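You operate a simulated robot arm through the tools that you are given. There is no shell and no other tool. Be economical: measure what you need, move in short steps, check, and stop when the job is done.

You run a simulated two-armed robot. Do the job below in one go: nothing can be reset, and whatever is moved stays where it is left.

TASK
Steam the pale panel flat, then press it dry with the beech block.
Fine: iron on its rest, steam valve shut, block back, boiler off.
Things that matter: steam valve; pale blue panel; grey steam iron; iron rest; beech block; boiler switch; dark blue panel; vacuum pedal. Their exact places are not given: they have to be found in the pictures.

It is judged by the outcome, as a careful person would: the job done as asked, and still so three seconds after it is handed in. It fails if anything else is knocked over, pushed out of place, dropped, spilled or broken.

THE ROBOT
Two 7-joint arms with two-finger parallel grippers on one trunk, on a base that drives. Base frame: it is fixed to the floor where the robot stands at the start and does not move with it; the origin is under the middle of the robot, x ahead of it, y to its left, z up. Readings come in mm, degrees, newtons and seconds.
The left shoulder is at the start at [60, 144, 926], the right one opposite. Places, roughly: steam valve [800, -200, 1100]; iron rest [700, 200, 800]; boiler switch [700, -400, 900]; vacuum pedal [800, 700, 100]; beech block [1000, 1250, 1000]; dark blue panel [1000, 1000, 1000]. Payload 1.57 kg a hand.
Tool frame (each hand has its own): the origin (TCP) lies between the finger pads and is the grasp point; the fingertips stand 30 mm ahead of it; z points along the fingers, y is the line along which they close. The gripper opens to 110 mm. The fingers are 24 mm wide and 12 mm thick; the gripper's body (48 by 112 mm) begins 78 mm behind the TCP.
Orientation is that of the tool frame in the base frame, as a unit quaternion [x, y, z, w]. With the fingers straight down and closing along the base's y, the tool's x points along the base's -x, its y along +y and its z along -z.

THE INTERFACE
- The arms move only by the tool drive_tool. It takes "left_commands", "right_commands" or both (then of equal length, played together; a hand with none holds still); each is a list of rows, each a list of 7 numbers: the shift along the tool's x, y, z in mm, then the turn, a rotation vector about the tool's x, y, z in degrees, then the gripper command, from -1 (shut) to 1 (fully open), values between in proportion. In form: [[x, y, z, ax, ay, az, gripper], ...]. A call has 1 to 20 rows; each row is the pose to reach, as a shift and turn from the pose commanded when the call began, along the tool's axes at that moment. Rows are played at 5 a second. More than 50 mm and 8.6 degrees between two rows, or a gripper value outside its range, and nothing of the call is played. Where a pose cannot be reached the arm comes as near as it can. A force on the tool above 90 N (or 10 N above the force at the start of the call, whichever is more), or a blocked arm, ends the call early, and 0.2 s more pass. The fingers move at their own pace (about 45 mm/s each) and stop on an object; they squeeze with about 26 N. The grip force told is the motor's: it shows also when the fingers shut on nothing. Time passes only in rows, and 0.2 s behind the last, so rows that repeat a pose let the fingers close. It gives the time, the measured TCP pose, the force on the tool (base axes), the opening and the grip force at its end, in the units of the frame above (readings bear some noise).
- Cameras (640 x 400 px; columns grow to the right, rows downward): "scene" is now at [53.7, 15.4, 1548.6]; the picture's right is [0.15, -0.99, 0.00], its down [-0.63, -0.10, -0.77] and it looks along [0.76, 0.11, -0.64] (base axes); focal length 284 px, centre (320, 200). "left" rides on the left gripper at [70, -16, -141] in its tool frame; the picture's right is [0.23, 0.97, 0.00], its down [-0.86, 0.20, -0.48] and it looks along [-0.47, 0.11, 0.88] (tool axes); focal length 222 px, centre (320, 200). "right" rides on the right gripper at [70, 16, -141] in its tool frame; the picture's right is [-0.23, 0.97, 0.00], its down [-0.86, -0.20, -0.48] and it looks along [-0.47, -0.11, 0.88] (tool axes); focal length 222 px, centre (320, 200).
- grab_frame(camera): a new picture of that camera. No time passes.
- move_column(by): slides the trunk up (or, below 0, down) by that many mm; the arms and the scene camera ride with it, the base frame stays. It gives what a move gives, with no picture.
- roll_base(legs): drives the robot by 1 to 6 legs, each [ahead, left, turn to the left] in mm, mm and degrees, along the robot's own axes; the way and the turn of a leg run together, so that a leg with both is an arc; at most 1500 mm and 180 degrees a leg. The arms and the cameras ride along, it lands a little off, and it stops where it bumps. It gives what a move gives.
- aim_head(pan, tilt): turns the head with the scene camera to pan (to the left, within 86 degrees either way) and tilt (down, from -29 to 69), counted from straight ahead of the robot. It gives what a move gives.
- point_at(camera, pixels): for up to 12 pixels [column, row] of the newest picture of that camera ("zoom" is the newest enlarged one), the place [x, y, z] in the base frame of the surface seen there, good to about 2 mm. No time passes.
- close_up(camera, box): a new picture of the part [left, top, right, bottom] of that camera's present view, enlarged. No time passes.
- hand_in(): hands the job in; it is judged then, once.

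Work in short steps. Measure before you move; look again where a grasp or a placing could have gone wrong, and mend it. You have 80 turns and 70 pictures in all, those below and enlarged ones among them. Open the grippers and draw the arms clear of the work before you hand the job in, unless the task says otherwise; then end with one line.

The tools are called after "Call:" as a command line: name --argument value ..., lists and objects as JSON in quotes. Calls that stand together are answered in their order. drive_tool: Moves the arms, as the interface text tells. Its arguments: {"type":"object","properties":{"left_commands":{"type":"array","items":{"type":"array","items":{"type":"number"}}},"right_commands":{"type":"array","items":{"type":"array","items":{"type":"number"}}}},"required":[]} The other tools are called the same way: move_column (by) slides the trunk up or down; roll_base (legs) drives the base; aim_head (pan, tilt) turns the head that bears the scene camera; grab_frame (camera) takes a picture; point_at (camera, pixels) gives the place of the surface under pixels of a picture; close_up (camera, box) takes an enlarged picture of a part of a camera's view; hand_in () hands the job in.

At the start:

```text
t: 0.0
left_position: [428.8, 387.0, 1000.8]
left_orientation: [0.0, 1.0, 0.0, 0.0]
left_ft_force: [-0.6, 0.1, 0.0]
left_gripper_width: 110.1
left_finger_force: 0.1
right_position: [530.7, -50.9, 1000.1]
right_orientation: [0.0, 1.0, -0.001, 0.001]
right_ft_force: [-0.2, -0.2, -0.4]
right_gripper_width: 110.0
right_finger_force: 0.1
trunk travel left (down, up): [-525.0, 65.0]
robot x, y, heading: [-2.2, 1.2, -0.2]
head pan, tilt: [8.6, 39.9]
```

scene: 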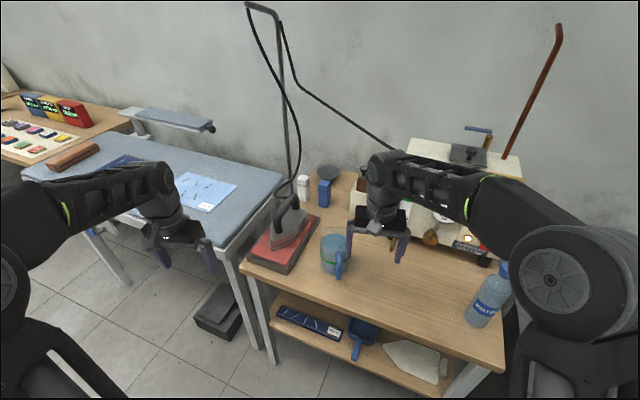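
right: 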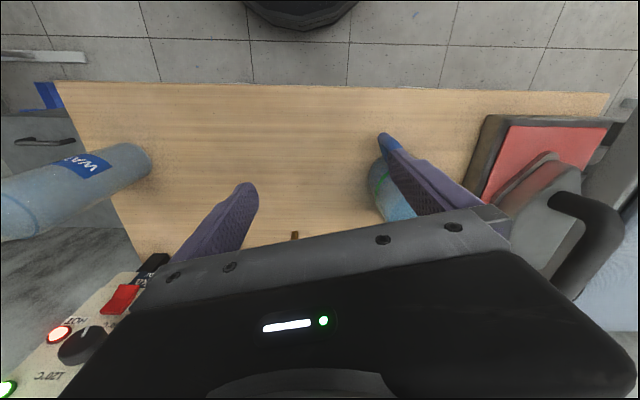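
left: 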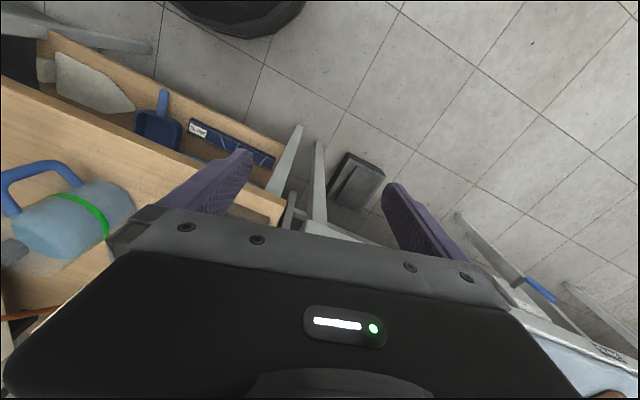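

The scene picture shows the ironing table at left with panels near (205,190), the iron on its rest near (290,230), and the boiler at right near (450,200). I enlarge these parts and measure.

Call:
close_up --camera "scene" --box '[0, 80, 320, 280]'

Call:
close_up --camera "scene" --box '[340, 100, 540, 270]'

Call:
point_at --camera "scene" --pixels '[[205, 190], [72, 157], [285, 225], [290, 240], [265, 258], [215, 310], [478, 130], [465, 235], [335, 250], [120, 165], [180, 118], [485, 300]]'

```text
2.00 times, centred on (160, 180) of scene
```

zoom: 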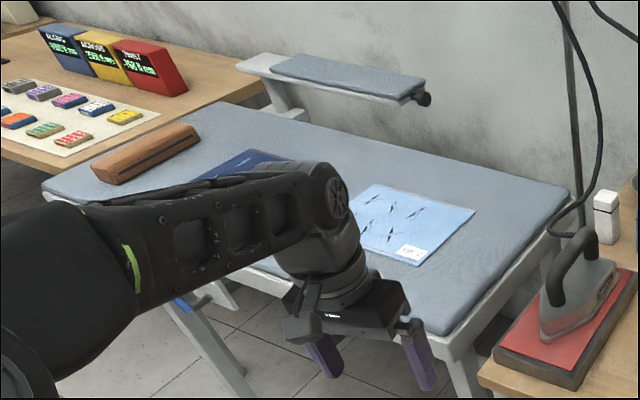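

```text
2.35 times, centred on (440, 185) of scene
```

zoom: 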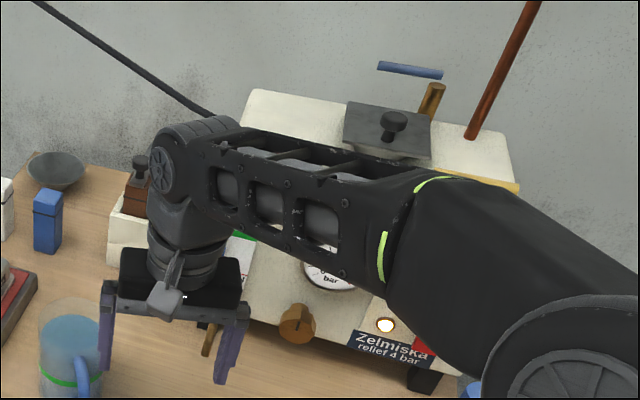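

```text
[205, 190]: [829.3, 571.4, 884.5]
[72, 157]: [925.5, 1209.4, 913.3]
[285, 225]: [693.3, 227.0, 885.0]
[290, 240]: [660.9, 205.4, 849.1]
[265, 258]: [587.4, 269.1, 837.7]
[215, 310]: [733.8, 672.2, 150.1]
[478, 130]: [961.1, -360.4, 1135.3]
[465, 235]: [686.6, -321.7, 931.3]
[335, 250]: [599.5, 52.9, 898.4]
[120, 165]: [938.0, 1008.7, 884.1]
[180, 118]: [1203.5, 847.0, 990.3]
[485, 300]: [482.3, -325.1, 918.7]
```

The arm hides the boiler's front. I back the right hand up and toward the robot for a clear look, moving tool +x (base −x) and up.

Call:
drive_tool --right_commands '[[40, 0, -30, 0, 0, 0, 1], [80, 0, -60, 0, 0, 0, 1], [120, 0, -90, 0, 0, 0, 1], [150, 30, -120, 0, 0, 0, 1], [180, 60, -130, 0, 0, 0, 1], [200, 90, -140, 0, 0, 0, 1]]' --left_commands '[[0, 0, -30, 0, 0, 0, 1], [0, 0, -60, 0, 0, 0, 1], [20, 0, -90, 0, 0, 0, 1], [40, 0, -120, 0, 0, 0, 1], [60, 0, -130, 0, 0, 0, 1], [80, 0, -140, 0, 0, 0, 1]]'

Call:
aim_head --pan -8 --tilt 36

Call:
grab_frame --camera "scene"

Call:
grab_frame --camera "right"

```text
refused: row 4 steps farther than a row can; nothing moved
```

```text
t: 0.8
left_position: [427.6, 387.4, 999.2]
left_orientation: [0.001, 1.0, 0.0, 0.0]
left_ft_force: [0.1, 0.3, 0.3]
left_gripper_width: 110.0
left_finger_force: 0.1
right_position: [529.9, -49.6, 1000.3]
right_orientation: [0.001, 1.0, 0.0, 0.0]
right_ft_force: [-0.5, 1.4, 0.5]
right_gripper_width: 109.8
right_finger_force: 0.2
trunk travel left (down, up): [-525.0, 65.0]
robot x, y, heading: [2.4, -0.7, -0.1]
head pan, tilt: [-8.0, 36.0]
```

```text
64 pictures are left
```

scene: 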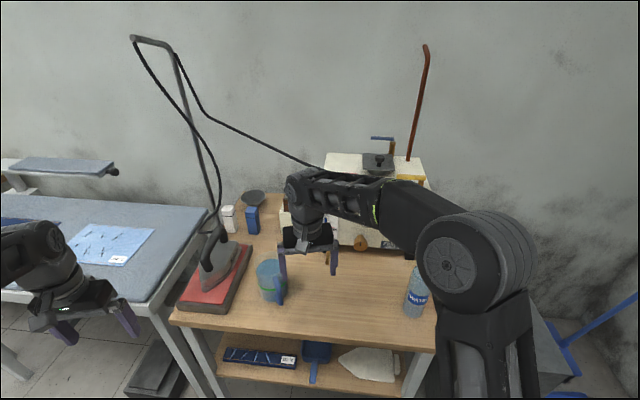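

```text
63 pictures are left
```

right: 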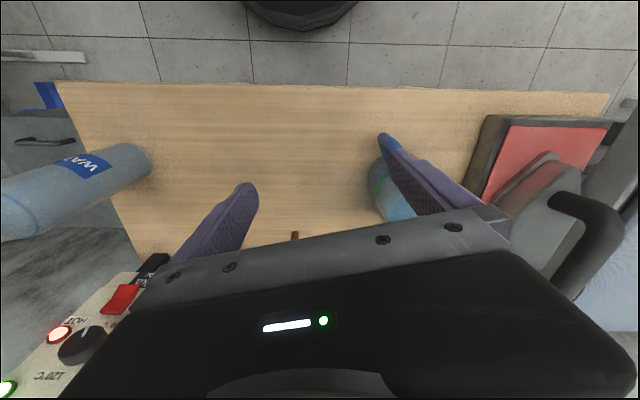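

The move was refused for too long a step, so I resend it in shorter steps.

Call:
drive_tool --right_commands '[[25, 0, -30, 0, 0, 0, 1], [50, 0, -60, 0, 0, 0, 1], [80, 0, -90, 0, 0, 0, 1], [105, 10, -120, 0, 0, 0, 1], [130, 40, -130, 0, 0, 0, 1], [150, 70, -140, 0, 0, 0, 1]]' --left_commands '[[0, 0, -30, 0, 0, 0, 1], [0, 0, -60, 0, 0, 0, 1], [20, 0, -90, 0, 0, 0, 1], [40, 0, -120, 0, 0, 0, 1], [60, 0, -130, 0, 0, 0, 1], [80, 0, -140, 0, 0, 0, 1]]'

Call:
grab_frame --camera "scene"

Call:
grab_frame --camera "right"

```text
t: 2.2
left_position: [365.1, 389.1, 1115.6]
left_orientation: [0.001, 1.0, -0.002, -0.001]
left_ft_force: [-0.2, -0.6, -0.3]
left_gripper_width: 110.3
left_finger_force: 0.0
left hand out of reach, approached as far as the arm can: row 4, 5, 6
right_position: [420.9, -33.6, 1119.1]
right_orientation: [0.0, 1.0, 0.0, -0.001]
right_ft_force: [0.7, 0.6, -0.3]
right_gripper_width: 110.2
right_finger_force: 0.1
right hand out of reach, approached as far as the arm can: row 4, 5, 6
trunk travel left (down, up): [-525.0, 65.0]
robot x, y, heading: [-0.2, 5.2, -0.1]
head pan, tilt: [-8.0, 36.0]
```

```text
62 pictures are left
```

scene: 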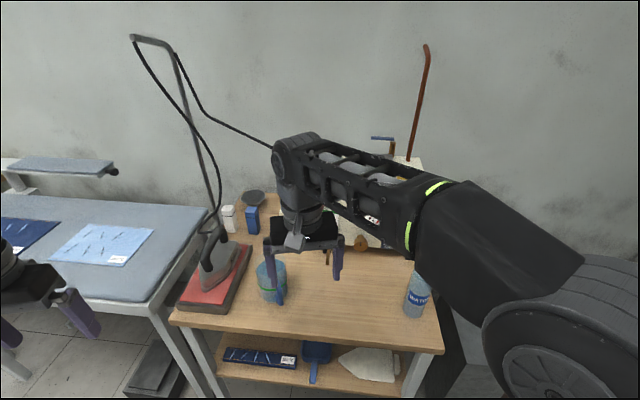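

```text
61 pictures are left
```

right: 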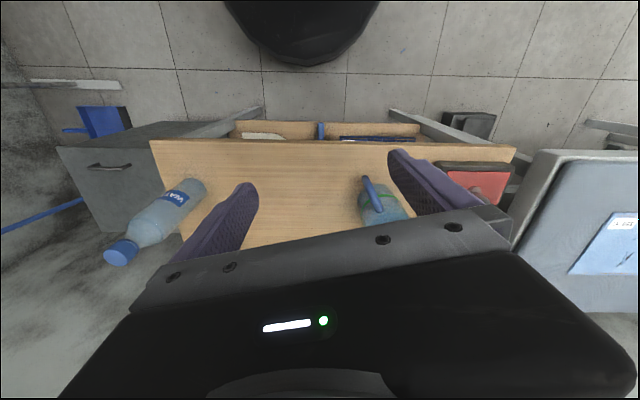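

The forearm still hides the boiler. I turn the robot 28° to the right so the boiler comes between the arms.

Call:
roll_base --legs '[[0, 0, -28]]'

Call:
aim_head --pan 5 --tilt 36

Call:
grab_frame --camera "scene"

```text
t: 4.0
left_position: [502.6, 177.4, 1116.9]
left_orientation: [0.239, 0.971, 0.0, 0.001]
left_ft_force: [-0.8, 0.7, 0.1]
left_gripper_width: 110.0
left_finger_force: 0.0
right_position: [356.9, -225.0, 1120.3]
right_orientation: [0.238, 0.971, 0.0, 0.0]
right_ft_force: [-1.1, -0.5, -0.7]
right_gripper_width: 110.0
right_finger_force: 0.1
trunk travel left (down, up): [-525.0, 65.0]
robot x, y, heading: [0.3, -0.9, -27.2]
head pan, tilt: [-8.0, 36.0]
```

```text
t: 4.7
left_position: [501.3, 177.8, 1116.6]
left_orientation: [0.237, 0.971, 0.0, 0.0]
left_ft_force: [0.4, 0.5, -0.3]
left_gripper_width: 110.1
left_finger_force: 0.1
right_position: [356.6, -225.0, 1119.7]
right_orientation: [0.237, 0.971, 0.0, 0.0]
right_ft_force: [0.4, -0.2, -0.7]
right_gripper_width: 109.9
right_finger_force: 0.0
trunk travel left (down, up): [-525.0, 65.0]
robot x, y, heading: [-2.5, -1.8, -27.5]
head pan, tilt: [5.0, 36.0]
```

```text
60 pictures are left
```

scene: 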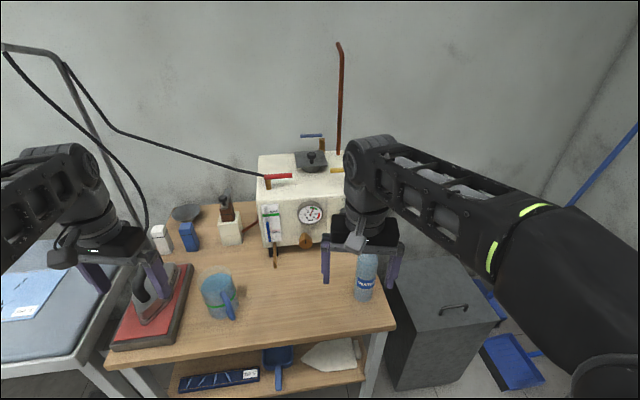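

Now the boiler shows several levers: red at (277,178), blue at (310,137), yellow at (337,170), plus a brass knob at (305,240). I enlarge it.

Call:
close_up --camera "scene" --box '[230, 120, 390, 280]'

```text
2.50 times, centred on (310, 200) of scene
```

zoom: 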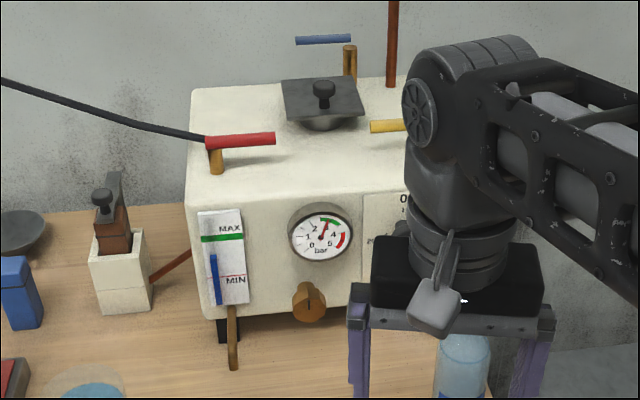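

The water is between MIN and MAX and the pressure reads about 2.5 bar, in the green. The right arm still hides the right part, so I swing that hand out to the right.

Call:
drive_tool --right_commands '[[0, -45, 0, 0, 0, 0, 1], [0, -90, 0, 0, 0, 0, 1], [0, -135, 0, 0, 0, 0, 1], [0, -180, 0, 0, 0, 0, 1], [0, -220, 0, 0, 0, 0, 1]]'

Call:
close_up --camera "scene" --box '[230, 110, 410, 290]'

Call:
grab_frame --camera "scene"

```text
t: 5.9
left_position: [502.3, 176.3, 1116.6]
left_orientation: [0.238, 0.971, 0.0, -0.001]
left_ft_force: [-0.1, 0.5, 0.1]
left_gripper_width: 110.1
left_finger_force: 0.0
right_position: [254.3, -424.9, 1117.0]
right_orientation: [0.236, 0.972, 0.0, 0.0]
right_ft_force: [0.3, -0.3, 0.0]
right_gripper_width: 110.0
right_finger_force: 0.0
trunk travel left (down, up): [-525.0, 65.0]
robot x, y, heading: [1.8, -0.7, -27.8]
head pan, tilt: [5.0, 36.0]
```

```text
2.22 times, centred on (320, 200) of scene
```

zoom: 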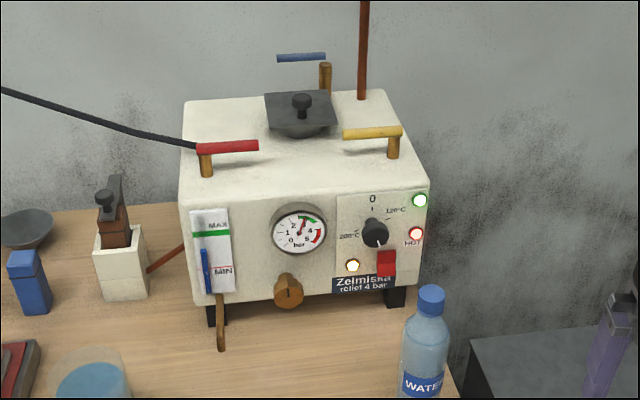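

```text
57 pictures are left
```

scene: 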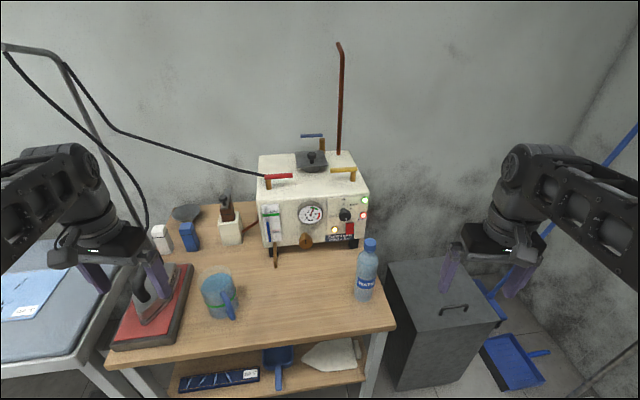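

The red lever has the hose on it, so it is the steam valve. The red rocker is the boiler switch, and the lamps show it is on. I measure them all.

Call:
close_up --camera "scene" --box '[250, 150, 330, 210]'

Call:
point_at --camera "scene" --pixels '[[268, 177], [277, 177], [288, 176], [291, 176], [268, 186], [339, 170], [352, 171], [345, 214], [349, 230], [308, 136], [312, 158]]'

Call:
close_up --camera "scene" --box '[320, 190, 380, 250]'

```text
6.67 times, centred on (290, 180) of scene
```

zoom: 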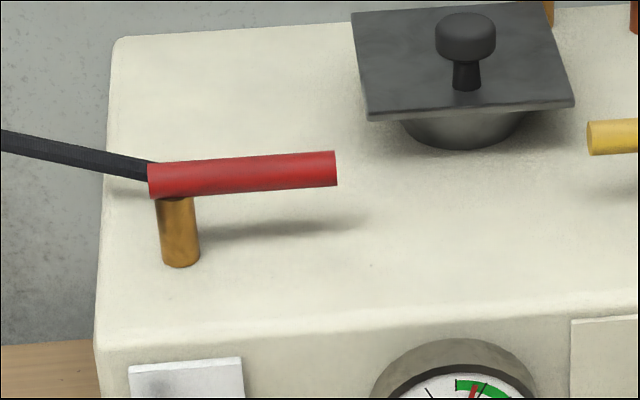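

```text
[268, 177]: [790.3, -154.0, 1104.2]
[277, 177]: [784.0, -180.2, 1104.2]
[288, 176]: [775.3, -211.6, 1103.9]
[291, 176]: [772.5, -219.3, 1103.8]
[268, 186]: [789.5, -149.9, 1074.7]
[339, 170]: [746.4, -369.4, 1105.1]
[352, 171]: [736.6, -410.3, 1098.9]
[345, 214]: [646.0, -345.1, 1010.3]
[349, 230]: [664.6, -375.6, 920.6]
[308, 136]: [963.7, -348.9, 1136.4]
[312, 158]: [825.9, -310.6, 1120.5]
```

```text
6.67 times, centred on (350, 220) of scene
```

zoom: 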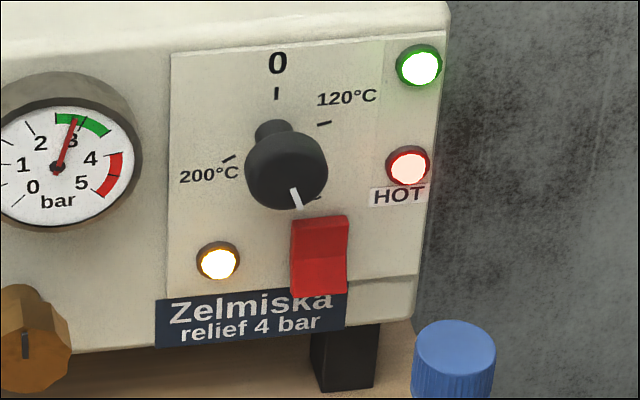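

The boiler is on: about 3 bar in the green, three lamps lit. Now I look at the iron and the ironing board, turning the head left and measuring the bench edge.

Call:
point_at --camera "scene" --pixels '[[110, 368], [395, 327], [365, 298], [221, 310], [180, 290], [115, 345], [150, 240], [232, 205], [230, 235], [188, 212]]'

Call:
roll_base --legs '[[0, 0, 60]]'

Call:
aim_head --pan 0 --tilt 36

Call:
grab_frame --camera "scene"

```text
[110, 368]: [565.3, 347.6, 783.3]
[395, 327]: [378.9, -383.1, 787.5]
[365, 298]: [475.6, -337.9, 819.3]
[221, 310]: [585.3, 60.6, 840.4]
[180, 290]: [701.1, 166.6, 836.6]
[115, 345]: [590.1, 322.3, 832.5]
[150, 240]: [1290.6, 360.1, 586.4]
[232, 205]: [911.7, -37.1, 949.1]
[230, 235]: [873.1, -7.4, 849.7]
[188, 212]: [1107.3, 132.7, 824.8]
```

```text
t: 8.9
left_position: [114.4, 519.6, 1116.5]
left_orientation: [-0.264, 0.965, 0.001, -0.001]
left_ft_force: [-0.9, -0.9, 0.0]
left_gripper_width: 110.1
left_finger_force: 0.1
right_position: [494.1, -8.1, 1117.8]
right_orientation: [-0.263, 0.965, 0.0, 0.0]
right_ft_force: [0.0, 0.0, -0.6]
right_gripper_width: 110.1
right_finger_force: 0.1
trunk travel left (down, up): [-525.0, 65.0]
robot x, y, heading: [-3.1, -2.8, 30.7]
head pan, tilt: [5.0, 36.0]
```

```text
t: 9.5
left_position: [113.7, 519.6, 1116.7]
left_orientation: [-0.264, 0.965, 0.0, 0.0]
left_ft_force: [-0.4, 0.1, 0.5]
left_gripper_width: 110.3
left_finger_force: 0.1
right_position: [493.5, -8.1, 1117.2]
right_orientation: [-0.264, 0.965, 0.0, 0.0]
right_ft_force: [-0.1, 0.9, -0.3]
right_gripper_width: 110.0
right_finger_force: 0.0
trunk travel left (down, up): [-525.0, 65.0]
robot x, y, heading: [-0.6, 4.0, 30.6]
head pan, tilt: [0.0, 36.0]
```

```text
54 pictures are left
```

scene: 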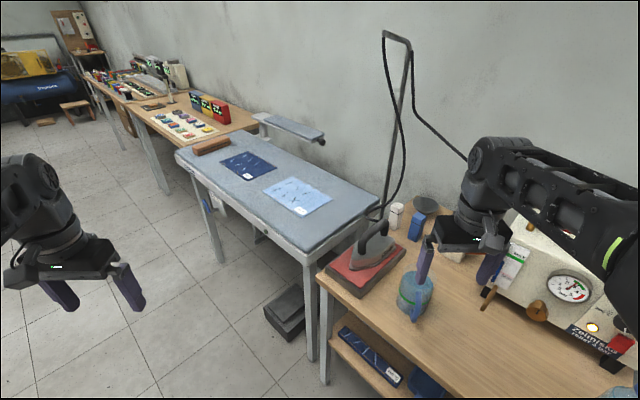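

I see the dark panel at (248,165), the pale one at (298,195), the block at (212,145), the iron at (372,245) and the pedal at (285,310). I enlarge the board and the iron.

Call:
close_up --camera "scene" --box '[180, 120, 340, 220]'

Call:
close_up --camera "scene" --box '[310, 190, 430, 310]'

Call:
point_at --camera "scene" --pixels '[[264, 188], [287, 178], [331, 199], [303, 216], [220, 158], [246, 151], [276, 166], [250, 181], [193, 152], [228, 139], [297, 250], [380, 200]]'

```text
4.00 times, centred on (260, 170) of scene
```

zoom: 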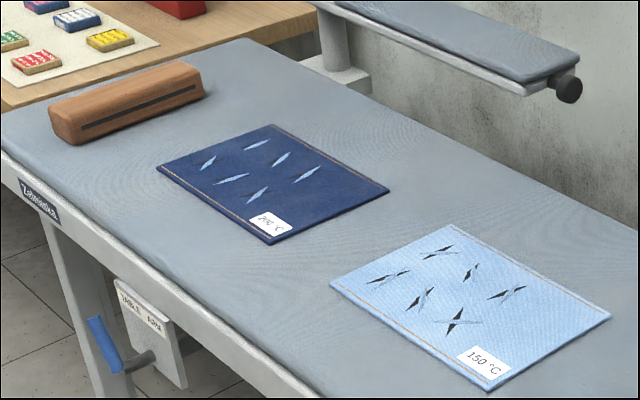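

```text
3.33 times, centred on (370, 250) of scene
```

zoom: 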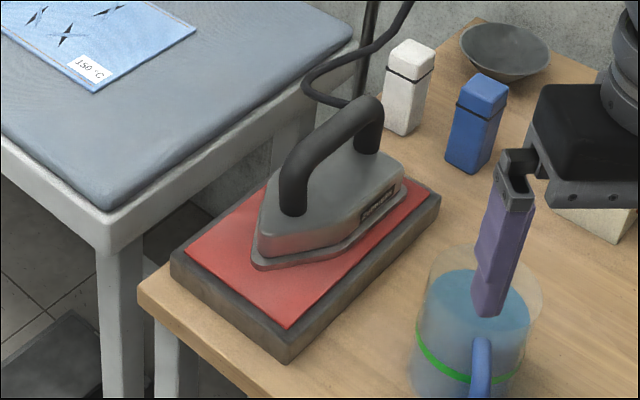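

```text
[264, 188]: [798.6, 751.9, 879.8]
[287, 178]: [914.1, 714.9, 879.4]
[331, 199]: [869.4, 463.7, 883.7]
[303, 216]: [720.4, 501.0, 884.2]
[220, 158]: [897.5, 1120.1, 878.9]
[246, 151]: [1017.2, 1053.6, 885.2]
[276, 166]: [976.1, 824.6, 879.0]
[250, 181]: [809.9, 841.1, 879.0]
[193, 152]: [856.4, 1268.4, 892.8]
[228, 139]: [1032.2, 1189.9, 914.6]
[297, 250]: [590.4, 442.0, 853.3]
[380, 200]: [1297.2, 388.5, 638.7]
```

The pale panel is labelled 150 °C. I check the sign on the board, the pedal and the thermostat tick.

Call:
close_up --camera "scene" --box '[175, 160, 235, 220]'

Call:
close_up --camera "scene" --box '[250, 270, 330, 350]'

Call:
point_at --camera "scene" --pixels '[[305, 290], [272, 312], [290, 335], [285, 300], [182, 155], [308, 262], [378, 205], [240, 141]]'

```text
6.67 times, centred on (205, 190) of scene
```

zoom: 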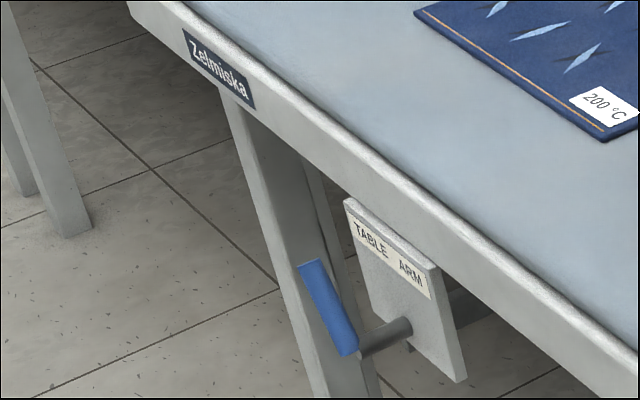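

```text
5.00 times, centred on (290, 310) of scene
```

zoom: 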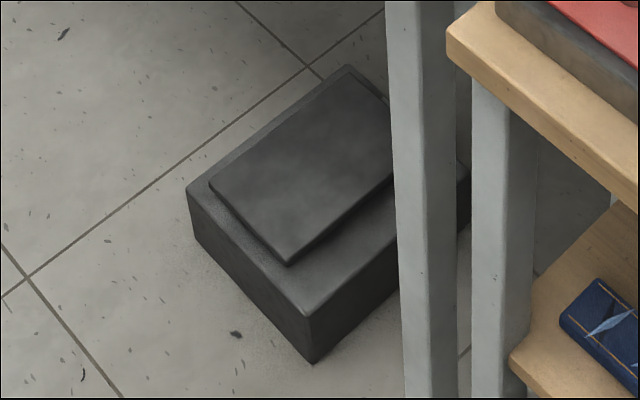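

```text
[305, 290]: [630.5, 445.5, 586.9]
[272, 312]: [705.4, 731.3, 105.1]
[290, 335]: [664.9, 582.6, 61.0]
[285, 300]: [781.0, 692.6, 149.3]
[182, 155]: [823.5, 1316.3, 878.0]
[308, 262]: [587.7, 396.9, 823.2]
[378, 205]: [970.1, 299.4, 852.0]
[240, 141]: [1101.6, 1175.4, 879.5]
```

The board and bench share a front edge at a heading of about −14.7°. I raise the trunk for clearance and reach, then face the boiler squarely and move to within about 340 mm of the edge.

Call:
point_at --camera "scene" --pixels '[[362, 250], [362, 240], [385, 221], [374, 226], [352, 265], [383, 262], [387, 242], [327, 268], [360, 297], [404, 250], [366, 236]]'

Call:
move_column --by 64

Call:
roll_base --legs '[[0, 0, -45.3], [110, 106, 0]]'

Call:
aim_head --pan -15 --tilt 36

Call:
grab_frame --camera "scene"

```text
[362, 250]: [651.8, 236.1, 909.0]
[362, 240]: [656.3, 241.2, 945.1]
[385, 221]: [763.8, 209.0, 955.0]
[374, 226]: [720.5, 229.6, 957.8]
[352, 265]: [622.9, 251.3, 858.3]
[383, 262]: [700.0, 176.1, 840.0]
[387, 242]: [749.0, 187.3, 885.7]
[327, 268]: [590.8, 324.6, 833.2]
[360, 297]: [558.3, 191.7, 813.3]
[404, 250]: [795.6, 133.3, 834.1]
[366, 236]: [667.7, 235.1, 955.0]
```

```text
t: 10.6
left_position: [113.9, 520.1, 1180.7]
left_orientation: [-0.265, 0.964, 0.0, 0.0]
left_ft_force: [1.0, 0.3, -0.4]
left_gripper_width: 109.9
left_finger_force: 0.0
right_position: [494.2, -8.1, 1181.8]
right_orientation: [-0.265, 0.964, 0.0, 0.0]
right_ft_force: [-0.7, -0.2, -0.2]
right_gripper_width: 109.8
right_finger_force: 0.1
trunk travel left (down, up): [-589.0, 1.0]
robot x, y, heading: [-0.2, -0.8, 30.5]
head pan, tilt: [0.0, 36.0]
```

```text
t: 14.0
left_position: [582.9, 359.5, 1180.8]
left_orientation: [0.128, 0.992, -0.001, -0.001]
left_ft_force: [0.8, 0.3, -0.6]
left_gripper_width: 109.8
left_finger_force: 0.1
right_position: [473.7, -281.4, 1180.7]
right_orientation: [0.129, 0.992, 0.0, 0.0]
right_ft_force: [-0.5, -0.2, -0.2]
right_gripper_width: 110.1
right_finger_force: 0.0
trunk travel left (down, up): [-589.0, 1.0]
robot x, y, heading: [131.5, 73.4, -14.7]
head pan, tilt: [0.0, 36.0]
```

```text
t: 14.8
left_position: [580.9, 356.3, 1181.4]
left_orientation: [0.129, 0.992, 0.0, 0.0]
left_ft_force: [0.3, -0.6, -0.5]
left_gripper_width: 110.0
left_finger_force: 0.1
right_position: [472.4, -283.4, 1180.2]
right_orientation: [0.129, 0.992, 0.0, -0.001]
right_ft_force: [-0.5, -0.3, -0.4]
right_gripper_width: 109.9
right_finger_force: 0.0
trunk travel left (down, up): [-589.0, 1.0]
robot x, y, heading: [134.0, 73.5, -14.7]
head pan, tilt: [-15.0, 36.0]
```

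```text
49 pictures are left
```

scene: 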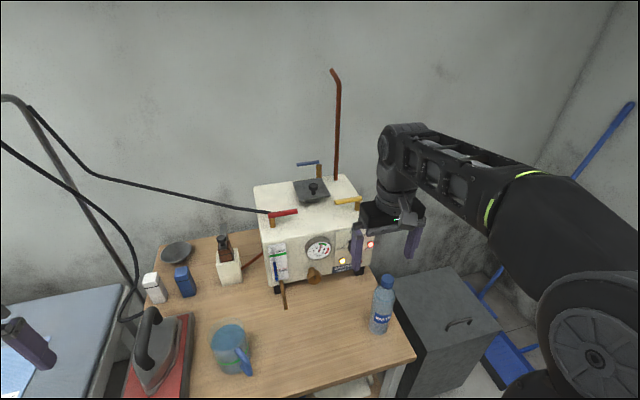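

The view is clear now. I measure the red lever at (270–298, 213) and the surroundings from here.

Call:
close_up --camera "scene" --box '[250, 170, 370, 250]'

Call:
point_at --camera "scene" --pixels '[[270, 214], [283, 213], [296, 211], [272, 224], [320, 188], [345, 201], [290, 225], [386, 280], [280, 232]]'

```text
5.00 times, centred on (310, 210) of scene
```

zoom: 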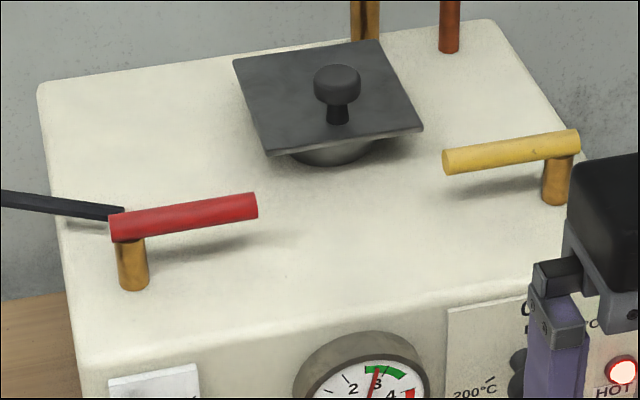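

```text
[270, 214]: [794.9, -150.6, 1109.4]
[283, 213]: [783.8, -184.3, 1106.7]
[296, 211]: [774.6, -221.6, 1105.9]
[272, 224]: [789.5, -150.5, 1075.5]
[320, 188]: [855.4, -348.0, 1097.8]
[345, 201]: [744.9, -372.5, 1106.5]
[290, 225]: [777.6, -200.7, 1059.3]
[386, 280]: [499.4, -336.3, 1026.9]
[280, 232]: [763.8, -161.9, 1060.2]
```

The lever axis is at z ≈ 1100 and runs along the boiler front from the pivot (792,−150) to its end (774,−222). I bring the closed right fingers in front of its free end, first up high and then down.

Call:
drive_tool --right_commands '[[-36, 24, 0, 0, 0, 0, -1], [-72, 48, 0, 0, 0, 0, -1], [-108, 72, 0, 0, 0, 0, -1], [-144, 97, 0, 0, 0, 0, -1], [-180, 121, 0, 0, 0, 0, -1], [-217, 146, 0, 0, 0, 0, -1], [-217, 146, 36, 0, 0, 0, -1], [-217, 146, 72, 0, 0, 0, -1], [-217, 146, 72, 0, 0, 0, -1]]'

Call:
close_up --camera "scene" --box '[220, 140, 400, 260]'

```text
t: 16.8
left_position: [582.7, 356.7, 1179.5]
left_orientation: [0.128, 0.992, 0.0, 0.0]
left_ft_force: [-0.8, -0.4, -0.2]
left_gripper_width: 110.2
left_finger_force: 0.1
right_position: [585.7, -211.5, 1176.2]
right_orientation: [0.121, 0.993, -0.004, 0.011]
right_ft_force: [-0.1, -0.4, 0.0]
right_gripper_width: 0.0
right_finger_force: 21.0
right hand out of reach, approached as far as the arm can: row 2, 3, 4, 5, 6, 7, 8, 9
trunk travel left (down, up): [-589.0, 1.0]
robot x, y, heading: [132.4, 74.6, -14.8]
head pan, tilt: [-15.0, 36.0]
```

```text
3.33 times, centred on (310, 200) of scene
```

zoom: 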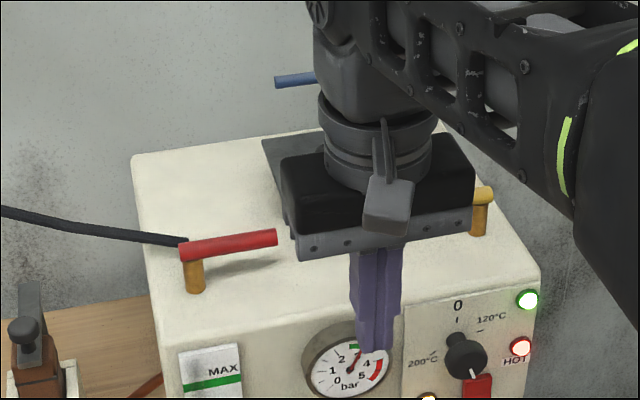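

The straight-down tool can't reach out that far at this height. I pitch the right hand 50° so the fingers point forward and down.

Call:
drive_tool --right_commands '[[0, 0, 0, 0, -8.4, 0, -1], [0, 0, 0, 0, -16.8, 0, -1], [0, 0, 0, 0, -25.2, 0, -1], [0, 0, 0, 0, -33.6, 0, -1], [0, 0, 0, 0, -42, 0, -1], [0, 0, 0, 0, -50, 0, -1], [0, 0, 0, 0, -50, 0, -1]]'

```text
t: 18.4
left_position: [582.1, 357.8, 1180.1]
left_orientation: [0.127, 0.992, 0.0, 0.0]
left_ft_force: [-0.4, -0.3, -0.5]
left_gripper_width: 109.9
left_finger_force: 0.1
right_position: [586.5, -207.4, 1171.5]
right_orientation: [0.116, 0.898, -0.054, 0.42]
right_ft_force: [-0.6, 0.7, 0.2]
right_gripper_width: 0.0
right_finger_force: 21.5
trunk travel left (down, up): [-589.0, 1.0]
robot x, y, heading: [129.0, 75.1, -14.8]
head pan, tilt: [-15.0, 36.0]
```

The pitch worked. I move the closed fingertips to about 40 mm in front of the lever's free end, over the boiler top.

Call:
drive_tool --right_commands '[[-20, 11, 23, 0, 0, 0, -1], [-39, 22, 47, 0, 0, 0, -1], [-59, 33, 70, 0, 0, 0, -1], [-78, 44, 93, 0, 0, 0, -1], [-55, 44, 113, 0, 0, 0, -1], [-32, 44, 132, 0, 0, 0, -1], [-32, 44, 132, 0, 0, 0, -1]]'

Call:
close_up --camera "scene" --box '[220, 140, 400, 260]'

```text
t: 20.0
left_position: [582.0, 357.7, 1180.8]
left_orientation: [0.128, 0.992, 0.0, 0.0]
left_ft_force: [0.0, 0.6, -0.3]
left_gripper_width: 110.0
left_finger_force: 0.1
right_position: [715.5, -197.2, 1113.9]
right_orientation: [0.116, 0.899, -0.054, 0.419]
right_ft_force: [-0.7, 0.2, -0.2]
right_gripper_width: 0.2
right_finger_force: 20.7
trunk travel left (down, up): [-589.0, 1.0]
robot x, y, heading: [127.9, 72.6, -14.5]
head pan, tilt: [-15.0, 36.0]
```

```text
3.33 times, centred on (310, 200) of scene
```

zoom: 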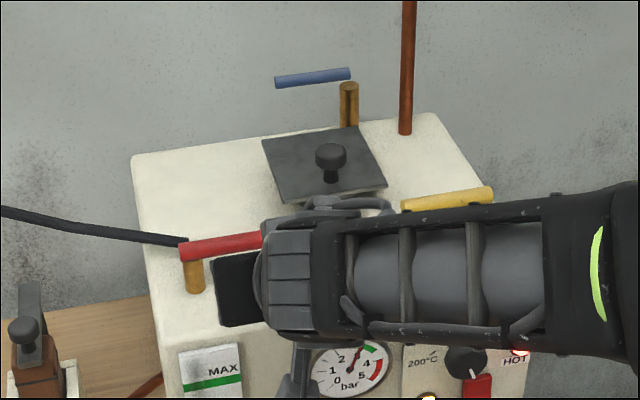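

The reach is good. I push forward 45 mm gently to see whether the lever yields away from the robot.

Call:
drive_tool --right_commands '[[-10, 0, 11, 0, 0, 0, -1], [-18, 0, 21, 0, 0, 0, -1], [-23, 0, 27, 0, 0, 0, -1], [-29, 0, 34, 0, 0, 0, -1], [-29, 0, 34, 0, 0, 0, -1]]'

Call:
close_up --camera "scene" --box '[250, 170, 340, 240]'

```text
t: 21.2
left_position: [573.2, 358.4, 1183.1]
left_orientation: [0.13, 0.992, -0.001, 0.003]
left_ft_force: [-0.1, -0.4, 0.2]
left_gripper_width: 110.0
left_finger_force: 0.1
right_position: [748.0, -208.3, 1115.7]
right_orientation: [0.117, 0.899, -0.056, 0.418]
right_ft_force: [-65.3, 10.0, 2.1]
right_gripper_width: 0.1
right_finger_force: 21.3
trunk travel left (down, up): [-589.0, 1.0]
robot x, y, heading: [129.0, 72.5, -15.0]
head pan, tilt: [-15.0, 36.0]
```

```text
5.71 times, centred on (295, 205) of scene
```

zoom: 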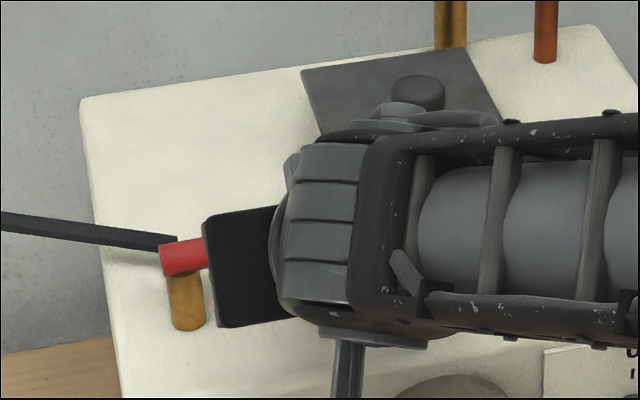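

65 N against it means the lever is at its stop, so it opens toward the robot. I back off and re-pose the hand with fingers forward and rolled 90°, to pinch the lever from above and below and draw it round.

Call:
drive_tool --right_commands '[[20, 0, -35, 0, 0, 0, -1], [40, 0, -70, 0, 0, 0, -1], [62, 0, -105, 0, 0, 0, -1], [62, 0, -105, 0, -8, 0, -1], [62, 0, -105, 0, -16, 0, -0.5], [62, 0, -105, 0, -24, 0, -0.4], [62, 0, -105, 0, -32, 0, -0.4], [62, 0, -105, 0, -35, 0, -0.4]]'

Call:
drive_tool --right_commands '[[0, 0, 0, 0, 0, 8, -0.4], [0, 0, 0, 0, 0, 16, -0.4], [0, 0, 0, 0, 0, 24, -0.4], [0, 0, 0, 0, 0, 32, -0.4], [0, 0, 0, 0, 0, 40, -0.4], [0, 0, 0, 0, 0, 48, -0.4], [0, 0, 0, 0, 0, 56, -0.4], [0, 0, 0, 0, 0, 64, -0.4], [0, 0, 0, 0, 0, 72, -0.4], [0, 0, 0, 0, 0, 80, -0.4], [0, 0, 0, 0, 0, 90, -0.4]]'

```text
t: 23.0
left_position: [582.7, 356.9, 1180.3]
left_orientation: [0.129, 0.992, -0.001, 0.001]
left_ft_force: [0.6, -0.1, -0.4]
left_gripper_width: 110.2
left_finger_force: 0.1
right_position: [643.2, -175.6, 1132.6]
right_orientation: [0.094, 0.73, -0.086, 0.671]
right_ft_force: [0.1, -0.7, -0.1]
right_gripper_width: 32.7
right_finger_force: 0.1
trunk travel left (down, up): [-589.0, 1.0]
robot x, y, heading: [129.9, 74.9, -14.8]
head pan, tilt: [-15.0, 36.0]
```

```text
refused: row 11 steps farther than a row can; nothing moved
```

The pitch is done and the hand is clear. I resend the roll with even steps.

Call:
drive_tool --right_commands '[[0, 0, 0, 0, 0, 8, -0.4], [0, 0, 0, 0, 0, 16, -0.4], [0, 0, 0, 0, 0, 24, -0.4], [0, 0, 0, 0, 0, 32, -0.4], [0, 0, 0, 0, 0, 40, -0.4], [0, 0, 0, 0, 0, 48, -0.4], [0, 0, 0, 0, 0, 56, -0.4], [0, 0, 0, 0, 0, 64, -0.4], [0, 0, 0, 0, 0, 72, -0.4], [0, 0, 0, 0, 0, 80, -0.4], [0, 0, 0, 0, 0, 88, -0.4]]'

Call:
grab_frame --camera "right"

```text
t: 25.4
left_position: [582.0, 356.2, 1181.4]
left_orientation: [0.128, 0.992, 0.001, -0.001]
left_ft_force: [-1.0, 0.5, -0.3]
left_gripper_width: 109.8
left_finger_force: 0.0
right_position: [642.9, -195.3, 1165.1]
right_orientation: [0.579, 0.466, 0.402, 0.535]
right_ft_force: [0.7, -0.1, 0.2]
right_gripper_width: 33.1
right_finger_force: 0.1
right hand out of reach, approached as far as the arm can: row 8, 9, 10, 11
trunk travel left (down, up): [-589.0, 1.0]
robot x, y, heading: [128.5, 75.7, -14.6]
head pan, tilt: [-15.0, 36.0]
```

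```text
44 pictures are left
```

right: 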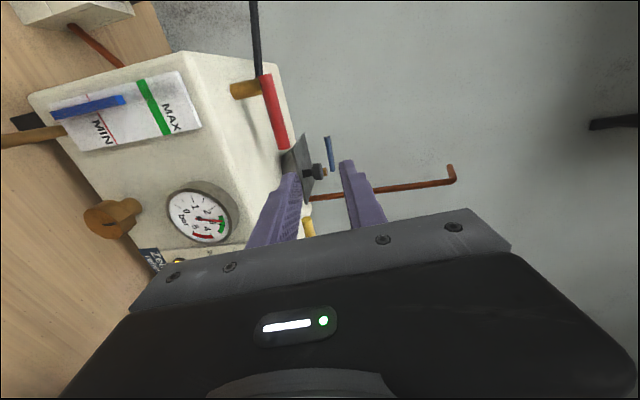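

The tool axes are now x = left, y = up, z = forward, which is what I need. I move in front of the lever's free end at lever height, opening about 38 mm.

Call:
drive_tool --right_commands '[[8, -19, 20, 0, 0, 0, -0.3], [16, -38, 40, 0, 0, 0, -0.3], [24, -58, 65, 0, 0, 0, -0.3], [24, -58, 65, 0, 0, 0, -0.3]]'

Call:
grab_frame --camera "right"

```text
t: 26.4
left_position: [582.2, 358.1, 1180.8]
left_orientation: [0.129, 0.992, 0.0, 0.0]
left_ft_force: [-1.4, 0.3, -0.9]
left_gripper_width: 110.2
left_finger_force: 0.1
right_position: [706.6, -200.4, 1156.6]
right_orientation: [0.585, 0.472, 0.393, 0.53]
right_ft_force: [0.0, 0.0, -0.4]
right_gripper_width: 38.6
right_finger_force: 0.0
right hand out of reach, approached as far as the arm can: row 1, 2, 3, 4
trunk travel left (down, up): [-589.0, 1.0]
robot x, y, heading: [133.9, 73.7, -14.7]
head pan, tilt: [-15.0, 36.0]
```

```text
43 pictures are left
```

right: 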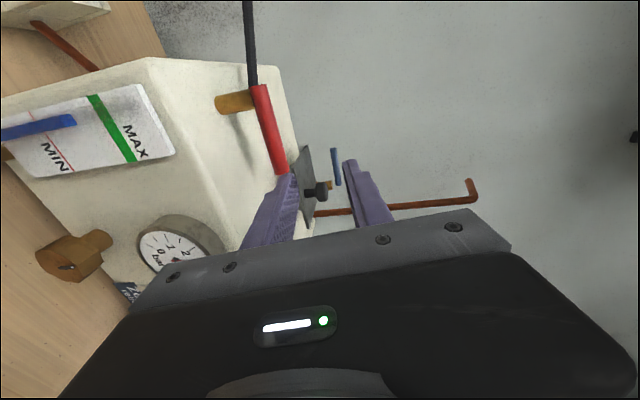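

The arm can't get lower in this pose, but the trunk can: I lower it 56 mm, then shift 14 mm left.

Call:
move_column --by -56

Call:
drive_tool --right_commands '[[14, 0, 0, 0, 0, 0, -0.3], [14, 0, 0, 0, 0, 0, -0.3]]'

Call:
grab_frame --camera "right"

Call:
close_up --camera "scene" --box '[220, 130, 370, 240]'

```text
t: 27.4
left_position: [581.8, 357.8, 1125.5]
left_orientation: [0.129, 0.992, 0.0, 0.0]
left_ft_force: [0.4, -0.6, 0.1]
left_gripper_width: 109.7
left_finger_force: 0.1
right_position: [707.0, -198.9, 1101.7]
right_orientation: [0.585, 0.472, 0.393, 0.53]
right_ft_force: [-0.3, -1.2, -0.5]
right_gripper_width: 38.5
right_finger_force: 0.0
trunk travel left (down, up): [-533.0, 57.0]
robot x, y, heading: [131.5, 76.6, -14.6]
head pan, tilt: [-15.0, 36.0]
```

```text
t: 28.0
left_position: [582.1, 358.1, 1125.4]
left_orientation: [0.129, 0.992, -0.001, 0.0]
left_ft_force: [0.2, 1.2, 0.6]
left_gripper_width: 110.0
left_finger_force: 0.2
right_position: [709.4, -185.6, 1101.1]
right_orientation: [0.585, 0.474, 0.393, 0.528]
right_ft_force: [-0.3, 0.5, -0.3]
right_gripper_width: 38.6
right_finger_force: 0.0
trunk travel left (down, up): [-533.0, 57.0]
robot x, y, heading: [135.3, 74.8, -14.8]
head pan, tilt: [-15.0, 36.0]
```

```text
42 pictures are left
```

right: 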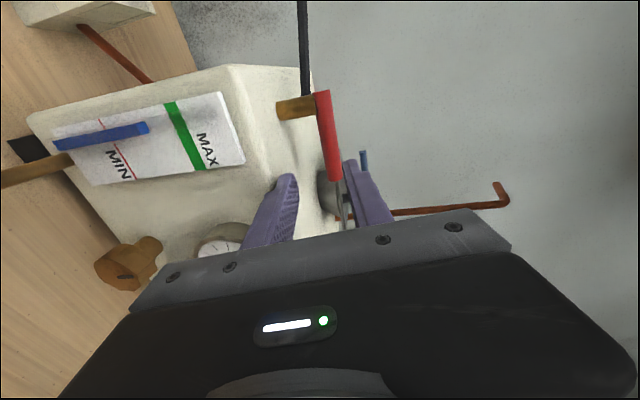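

```text
3.64 times, centred on (295, 185) of scene
```

zoom: 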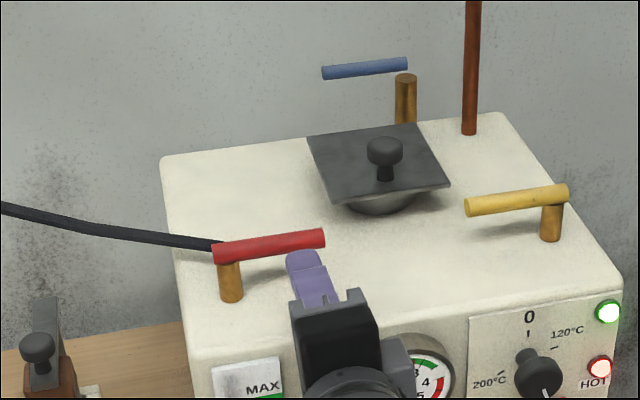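

I check the lever height through this picture, at (325,135) and (332,172), before advancing.

Call:
point_at --camera "right" --pixels '[[322, 110], [326, 135], [331, 165], [333, 176], [287, 185], [358, 172], [339, 170]]'

```text
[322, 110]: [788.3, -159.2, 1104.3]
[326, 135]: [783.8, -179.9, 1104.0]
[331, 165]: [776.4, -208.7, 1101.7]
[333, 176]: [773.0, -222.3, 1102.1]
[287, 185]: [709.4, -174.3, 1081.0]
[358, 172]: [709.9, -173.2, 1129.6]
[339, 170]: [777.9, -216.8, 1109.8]
```

The lever's axis is at z ≈ 1103, between the fingers. I advance 62 mm and close on it.

Call:
drive_tool --right_commands '[[0, 3, 20, 0, 0, 0, -0.3], [0, 6, 40, 0, 0, 0, -0.3], [0, 9, 60, 0, 0, 0, -0.3], [0, 9, 60, 0, 0, 0, -0.6], [0, 9, 60, 0, 0, 0, -0.8], [0, 9, 60, 0, 0, 0, -0.8], [0, 9, 60, 0, 0, 0, -0.8]]'

Call:
grab_frame --camera "right"

```text
t: 29.6
left_position: [582.2, 357.3, 1124.5]
left_orientation: [0.129, 0.992, 0.0, 0.0]
left_ft_force: [0.0, 0.0, -0.4]
left_gripper_width: 110.1
left_finger_force: 0.1
right_position: [768.7, -201.4, 1102.8]
right_orientation: [0.585, 0.472, 0.394, 0.529]
right_ft_force: [4.2, -0.6, 12.5]
right_gripper_width: 22.5
right_finger_force: 6.7
trunk travel left (down, up): [-533.0, 57.0]
robot x, y, heading: [130.6, 72.3, -14.5]
head pan, tilt: [-15.0, 36.0]
```

```text
40 pictures are left
```

right: 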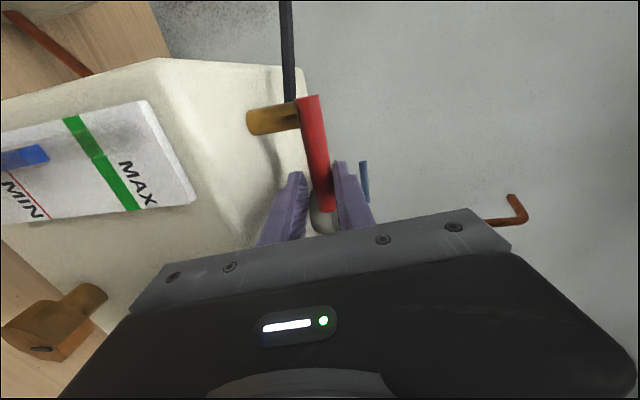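

The lever is pinched at 22.5 mm width. I grip fully and draw it along a quarter-circle arc toward the robot around the pivot (792,−150).

Call:
drive_tool --right_commands '[[0, 2, 0, 0, 0, 0, -1], [0, 2, 0, 0, 0, 0, -1], [2, 0, -14, 0, 0, 0, -1], [7, -1, -27, 0, 0, 0, -1], [16, -3, -38, 0, 0, 0, -1], [27, -4, -46, 0, 0, 0, -1], [27, -4, -46, 0, 0, 0, -1]]'

Call:
grab_frame --camera "right"

```text
t: 31.2
left_position: [582.9, 357.1, 1123.9]
left_orientation: [0.127, 0.992, 0.0, 0.0]
left_ft_force: [0.4, 0.6, 0.9]
left_gripper_width: 110.2
left_finger_force: 0.1
right_position: [730.8, -163.5, 1102.8]
right_orientation: [0.585, 0.474, 0.392, 0.528]
right_ft_force: [0.6, -0.2, 1.0]
right_gripper_width: 0.0
right_finger_force: 21.3
trunk travel left (down, up): [-533.0, 57.0]
robot x, y, heading: [130.6, 69.2, -14.7]
head pan, tilt: [-15.0, 36.0]
```

```text
39 pictures are left
```

right: 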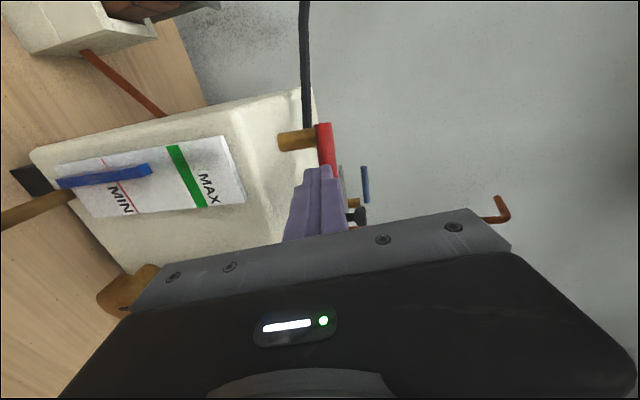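

The fingers slipped off. I check whether the lever turned at all.

Call:
close_up --camera "scene" --box '[240, 150, 350, 230]'

```text
5.00 times, centred on (295, 190) of scene
```

zoom: 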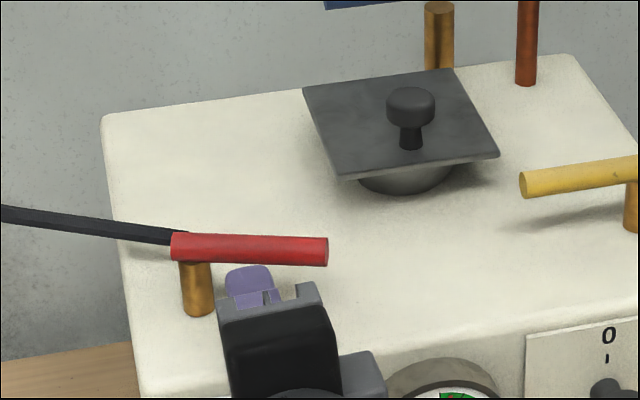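

The lever did turn about 20° toward the robot and stayed there, so the direction is right. I measure its new line and regrip.

Call:
point_at --camera "zoom" --pixels '[[180, 245], [210, 246], [250, 248], [290, 250], [322, 252], [195, 275]]'

```text
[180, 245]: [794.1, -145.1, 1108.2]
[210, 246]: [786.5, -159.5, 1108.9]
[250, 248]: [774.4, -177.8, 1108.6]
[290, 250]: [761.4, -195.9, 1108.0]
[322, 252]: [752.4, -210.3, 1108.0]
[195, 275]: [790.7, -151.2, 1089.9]
```

The lever is at 19° with its pivot at (791,−149). I back off, open, move to a deeper grip near its end, and close.

Call:
drive_tool --right_commands '[[0, -4, -30, 0, 0, 0, -1], [-14, -4, -30, 0, 0, 0, -0.3], [-29, -4, -30, 0, 0, 0, -0.3], [-29, -4, -30, 0, 0, 0, -0.3], [-29, 0, 0, 0, 0, 0, -0.3], [-29, 3, 20, 0, 0, 0, -0.3], [-29, 5, 38, 0, 0, 0, -0.3], [-29, 5, 38, 0, 0, 0, -1], [-29, 5, 38, 0, 0, 0, -1], [-29, 5, 38, 0, 0, 0, -1]]'

```text
t: 33.4
left_position: [582.2, 356.9, 1123.9]
left_orientation: [0.128, 0.992, 0.0, 0.0]
left_ft_force: [-0.2, 0.3, -0.3]
left_gripper_width: 109.8
left_finger_force: 0.0
right_position: [761.1, -199.1, 1102.8]
right_orientation: [0.584, 0.472, 0.394, 0.53]
right_ft_force: [2.0, 0.5, 3.7]
right_gripper_width: 18.6
right_finger_force: 28.7
right hand out of reach, approached as far as the arm can: row 1
trunk travel left (down, up): [-533.0, 57.0]
robot x, y, heading: [131.8, 76.5, -14.8]
head pan, tilt: [-15.0, 36.0]
```

The grip holds at 18.6 mm and 28.7 N. I draw it slowly along the arc, turning the tool with the lever.

Call:
drive_tool --right_commands '[[2, -1, -5, 0, -4, 0, -1], [5, -1, -10, 0, -8, 0, -1], [8, -2, -15, 0, -12, 0, -1], [11, -2, -19, 0, -16, 0, -1], [15, -3, -23, 0, -20, 0, -1], [19, -4, -26, 0, -24, 0, -1], [19, -4, -26, 0, -24, 0, -1]]'

Call:
close_up --camera "scene" --box '[240, 150, 350, 230]'

```text
t: 34.5
left_position: [580.1, 357.0, 1125.4]
left_orientation: [0.129, 0.992, 0.0, 0.001]
left_ft_force: [-0.7, -0.5, 0.5]
left_gripper_width: 109.9
left_finger_force: 0.2
right_position: [793.3, -244.7, 1099.7]
right_orientation: [0.643, 0.409, 0.293, 0.577]
right_ft_force: [-23.8, 5.7, -15.5]
right_gripper_width: 16.4
right_finger_force: 32.0
right hand out of reach, approached as far as the arm can: row 2, 3, 4, 5
trunk travel left (down, up): [-533.0, 57.0]
robot x, y, heading: [129.9, 75.1, -14.6]
head pan, tilt: [-15.0, 36.0]
stopped in row 5 (right hand): the force on the tool passed its limit (the readings are from after the stop); the commanded pose is now the measured one
```

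```text
5.00 times, centred on (295, 190) of scene
```

zoom: 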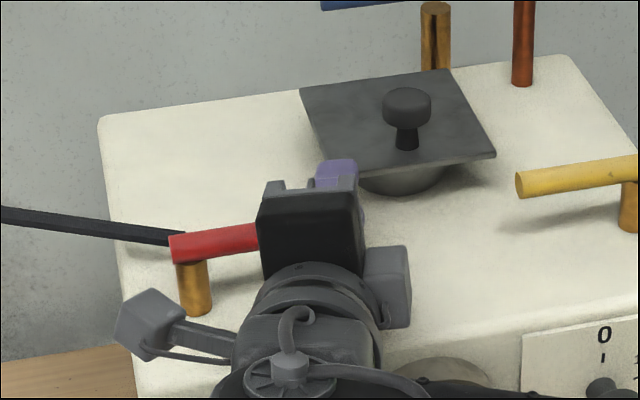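

Turning the tool ran into a joint limit and pushed the lever back to its stop. I open, retreat, and restore the straight-ahead orientation; from here on I won't rotate.

Call:
drive_tool --right_commands '[[0, 0, 0, 0, 0, 0, -0.3], [0, 0, 0, 0, 0, 0, -0.3], [0, -3, -25, 0, 0, 0, -0.3], [0, -6, -50, 0, 0, 0, -0.3], [0, -10, -80, 0, 0, 0, -0.3], [0, -10, -80, 0, 8, 0, -0.3], [0, -10, -80, 0, 16, 0, -0.3], [0, -10, -80, 0, 16, 0, -0.3]]'

Call:
close_up --camera "scene" --box '[240, 150, 350, 230]'

```text
t: 36.3
left_position: [581.3, 358.8, 1124.1]
left_orientation: [0.129, 0.992, -0.001, 0.0]
left_ft_force: [-0.4, -0.1, 0.6]
left_gripper_width: 109.9
left_finger_force: 0.0
right_position: [727.4, -203.0, 1106.1]
right_orientation: [0.594, 0.483, 0.38, 0.518]
right_ft_force: [1.2, 0.0, 0.6]
right_gripper_width: 38.5
right_finger_force: 0.0
right hand out of reach, approached as far as the arm can: row 3, 4, 5, 6
trunk travel left (down, up): [-533.0, 57.0]
robot x, y, heading: [132.0, 75.7, -14.8]
head pan, tilt: [-15.0, 36.0]
```

```text
5.00 times, centred on (295, 190) of scene
```

zoom: 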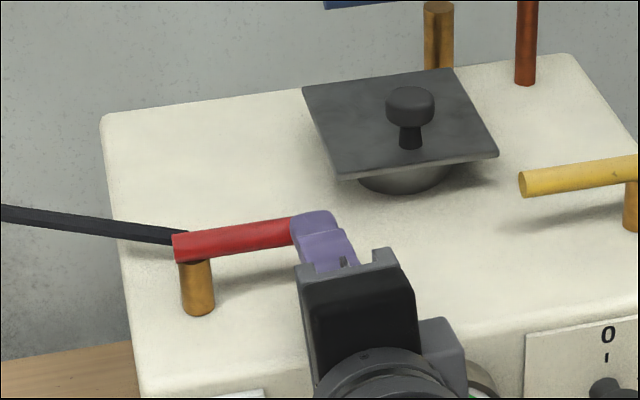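

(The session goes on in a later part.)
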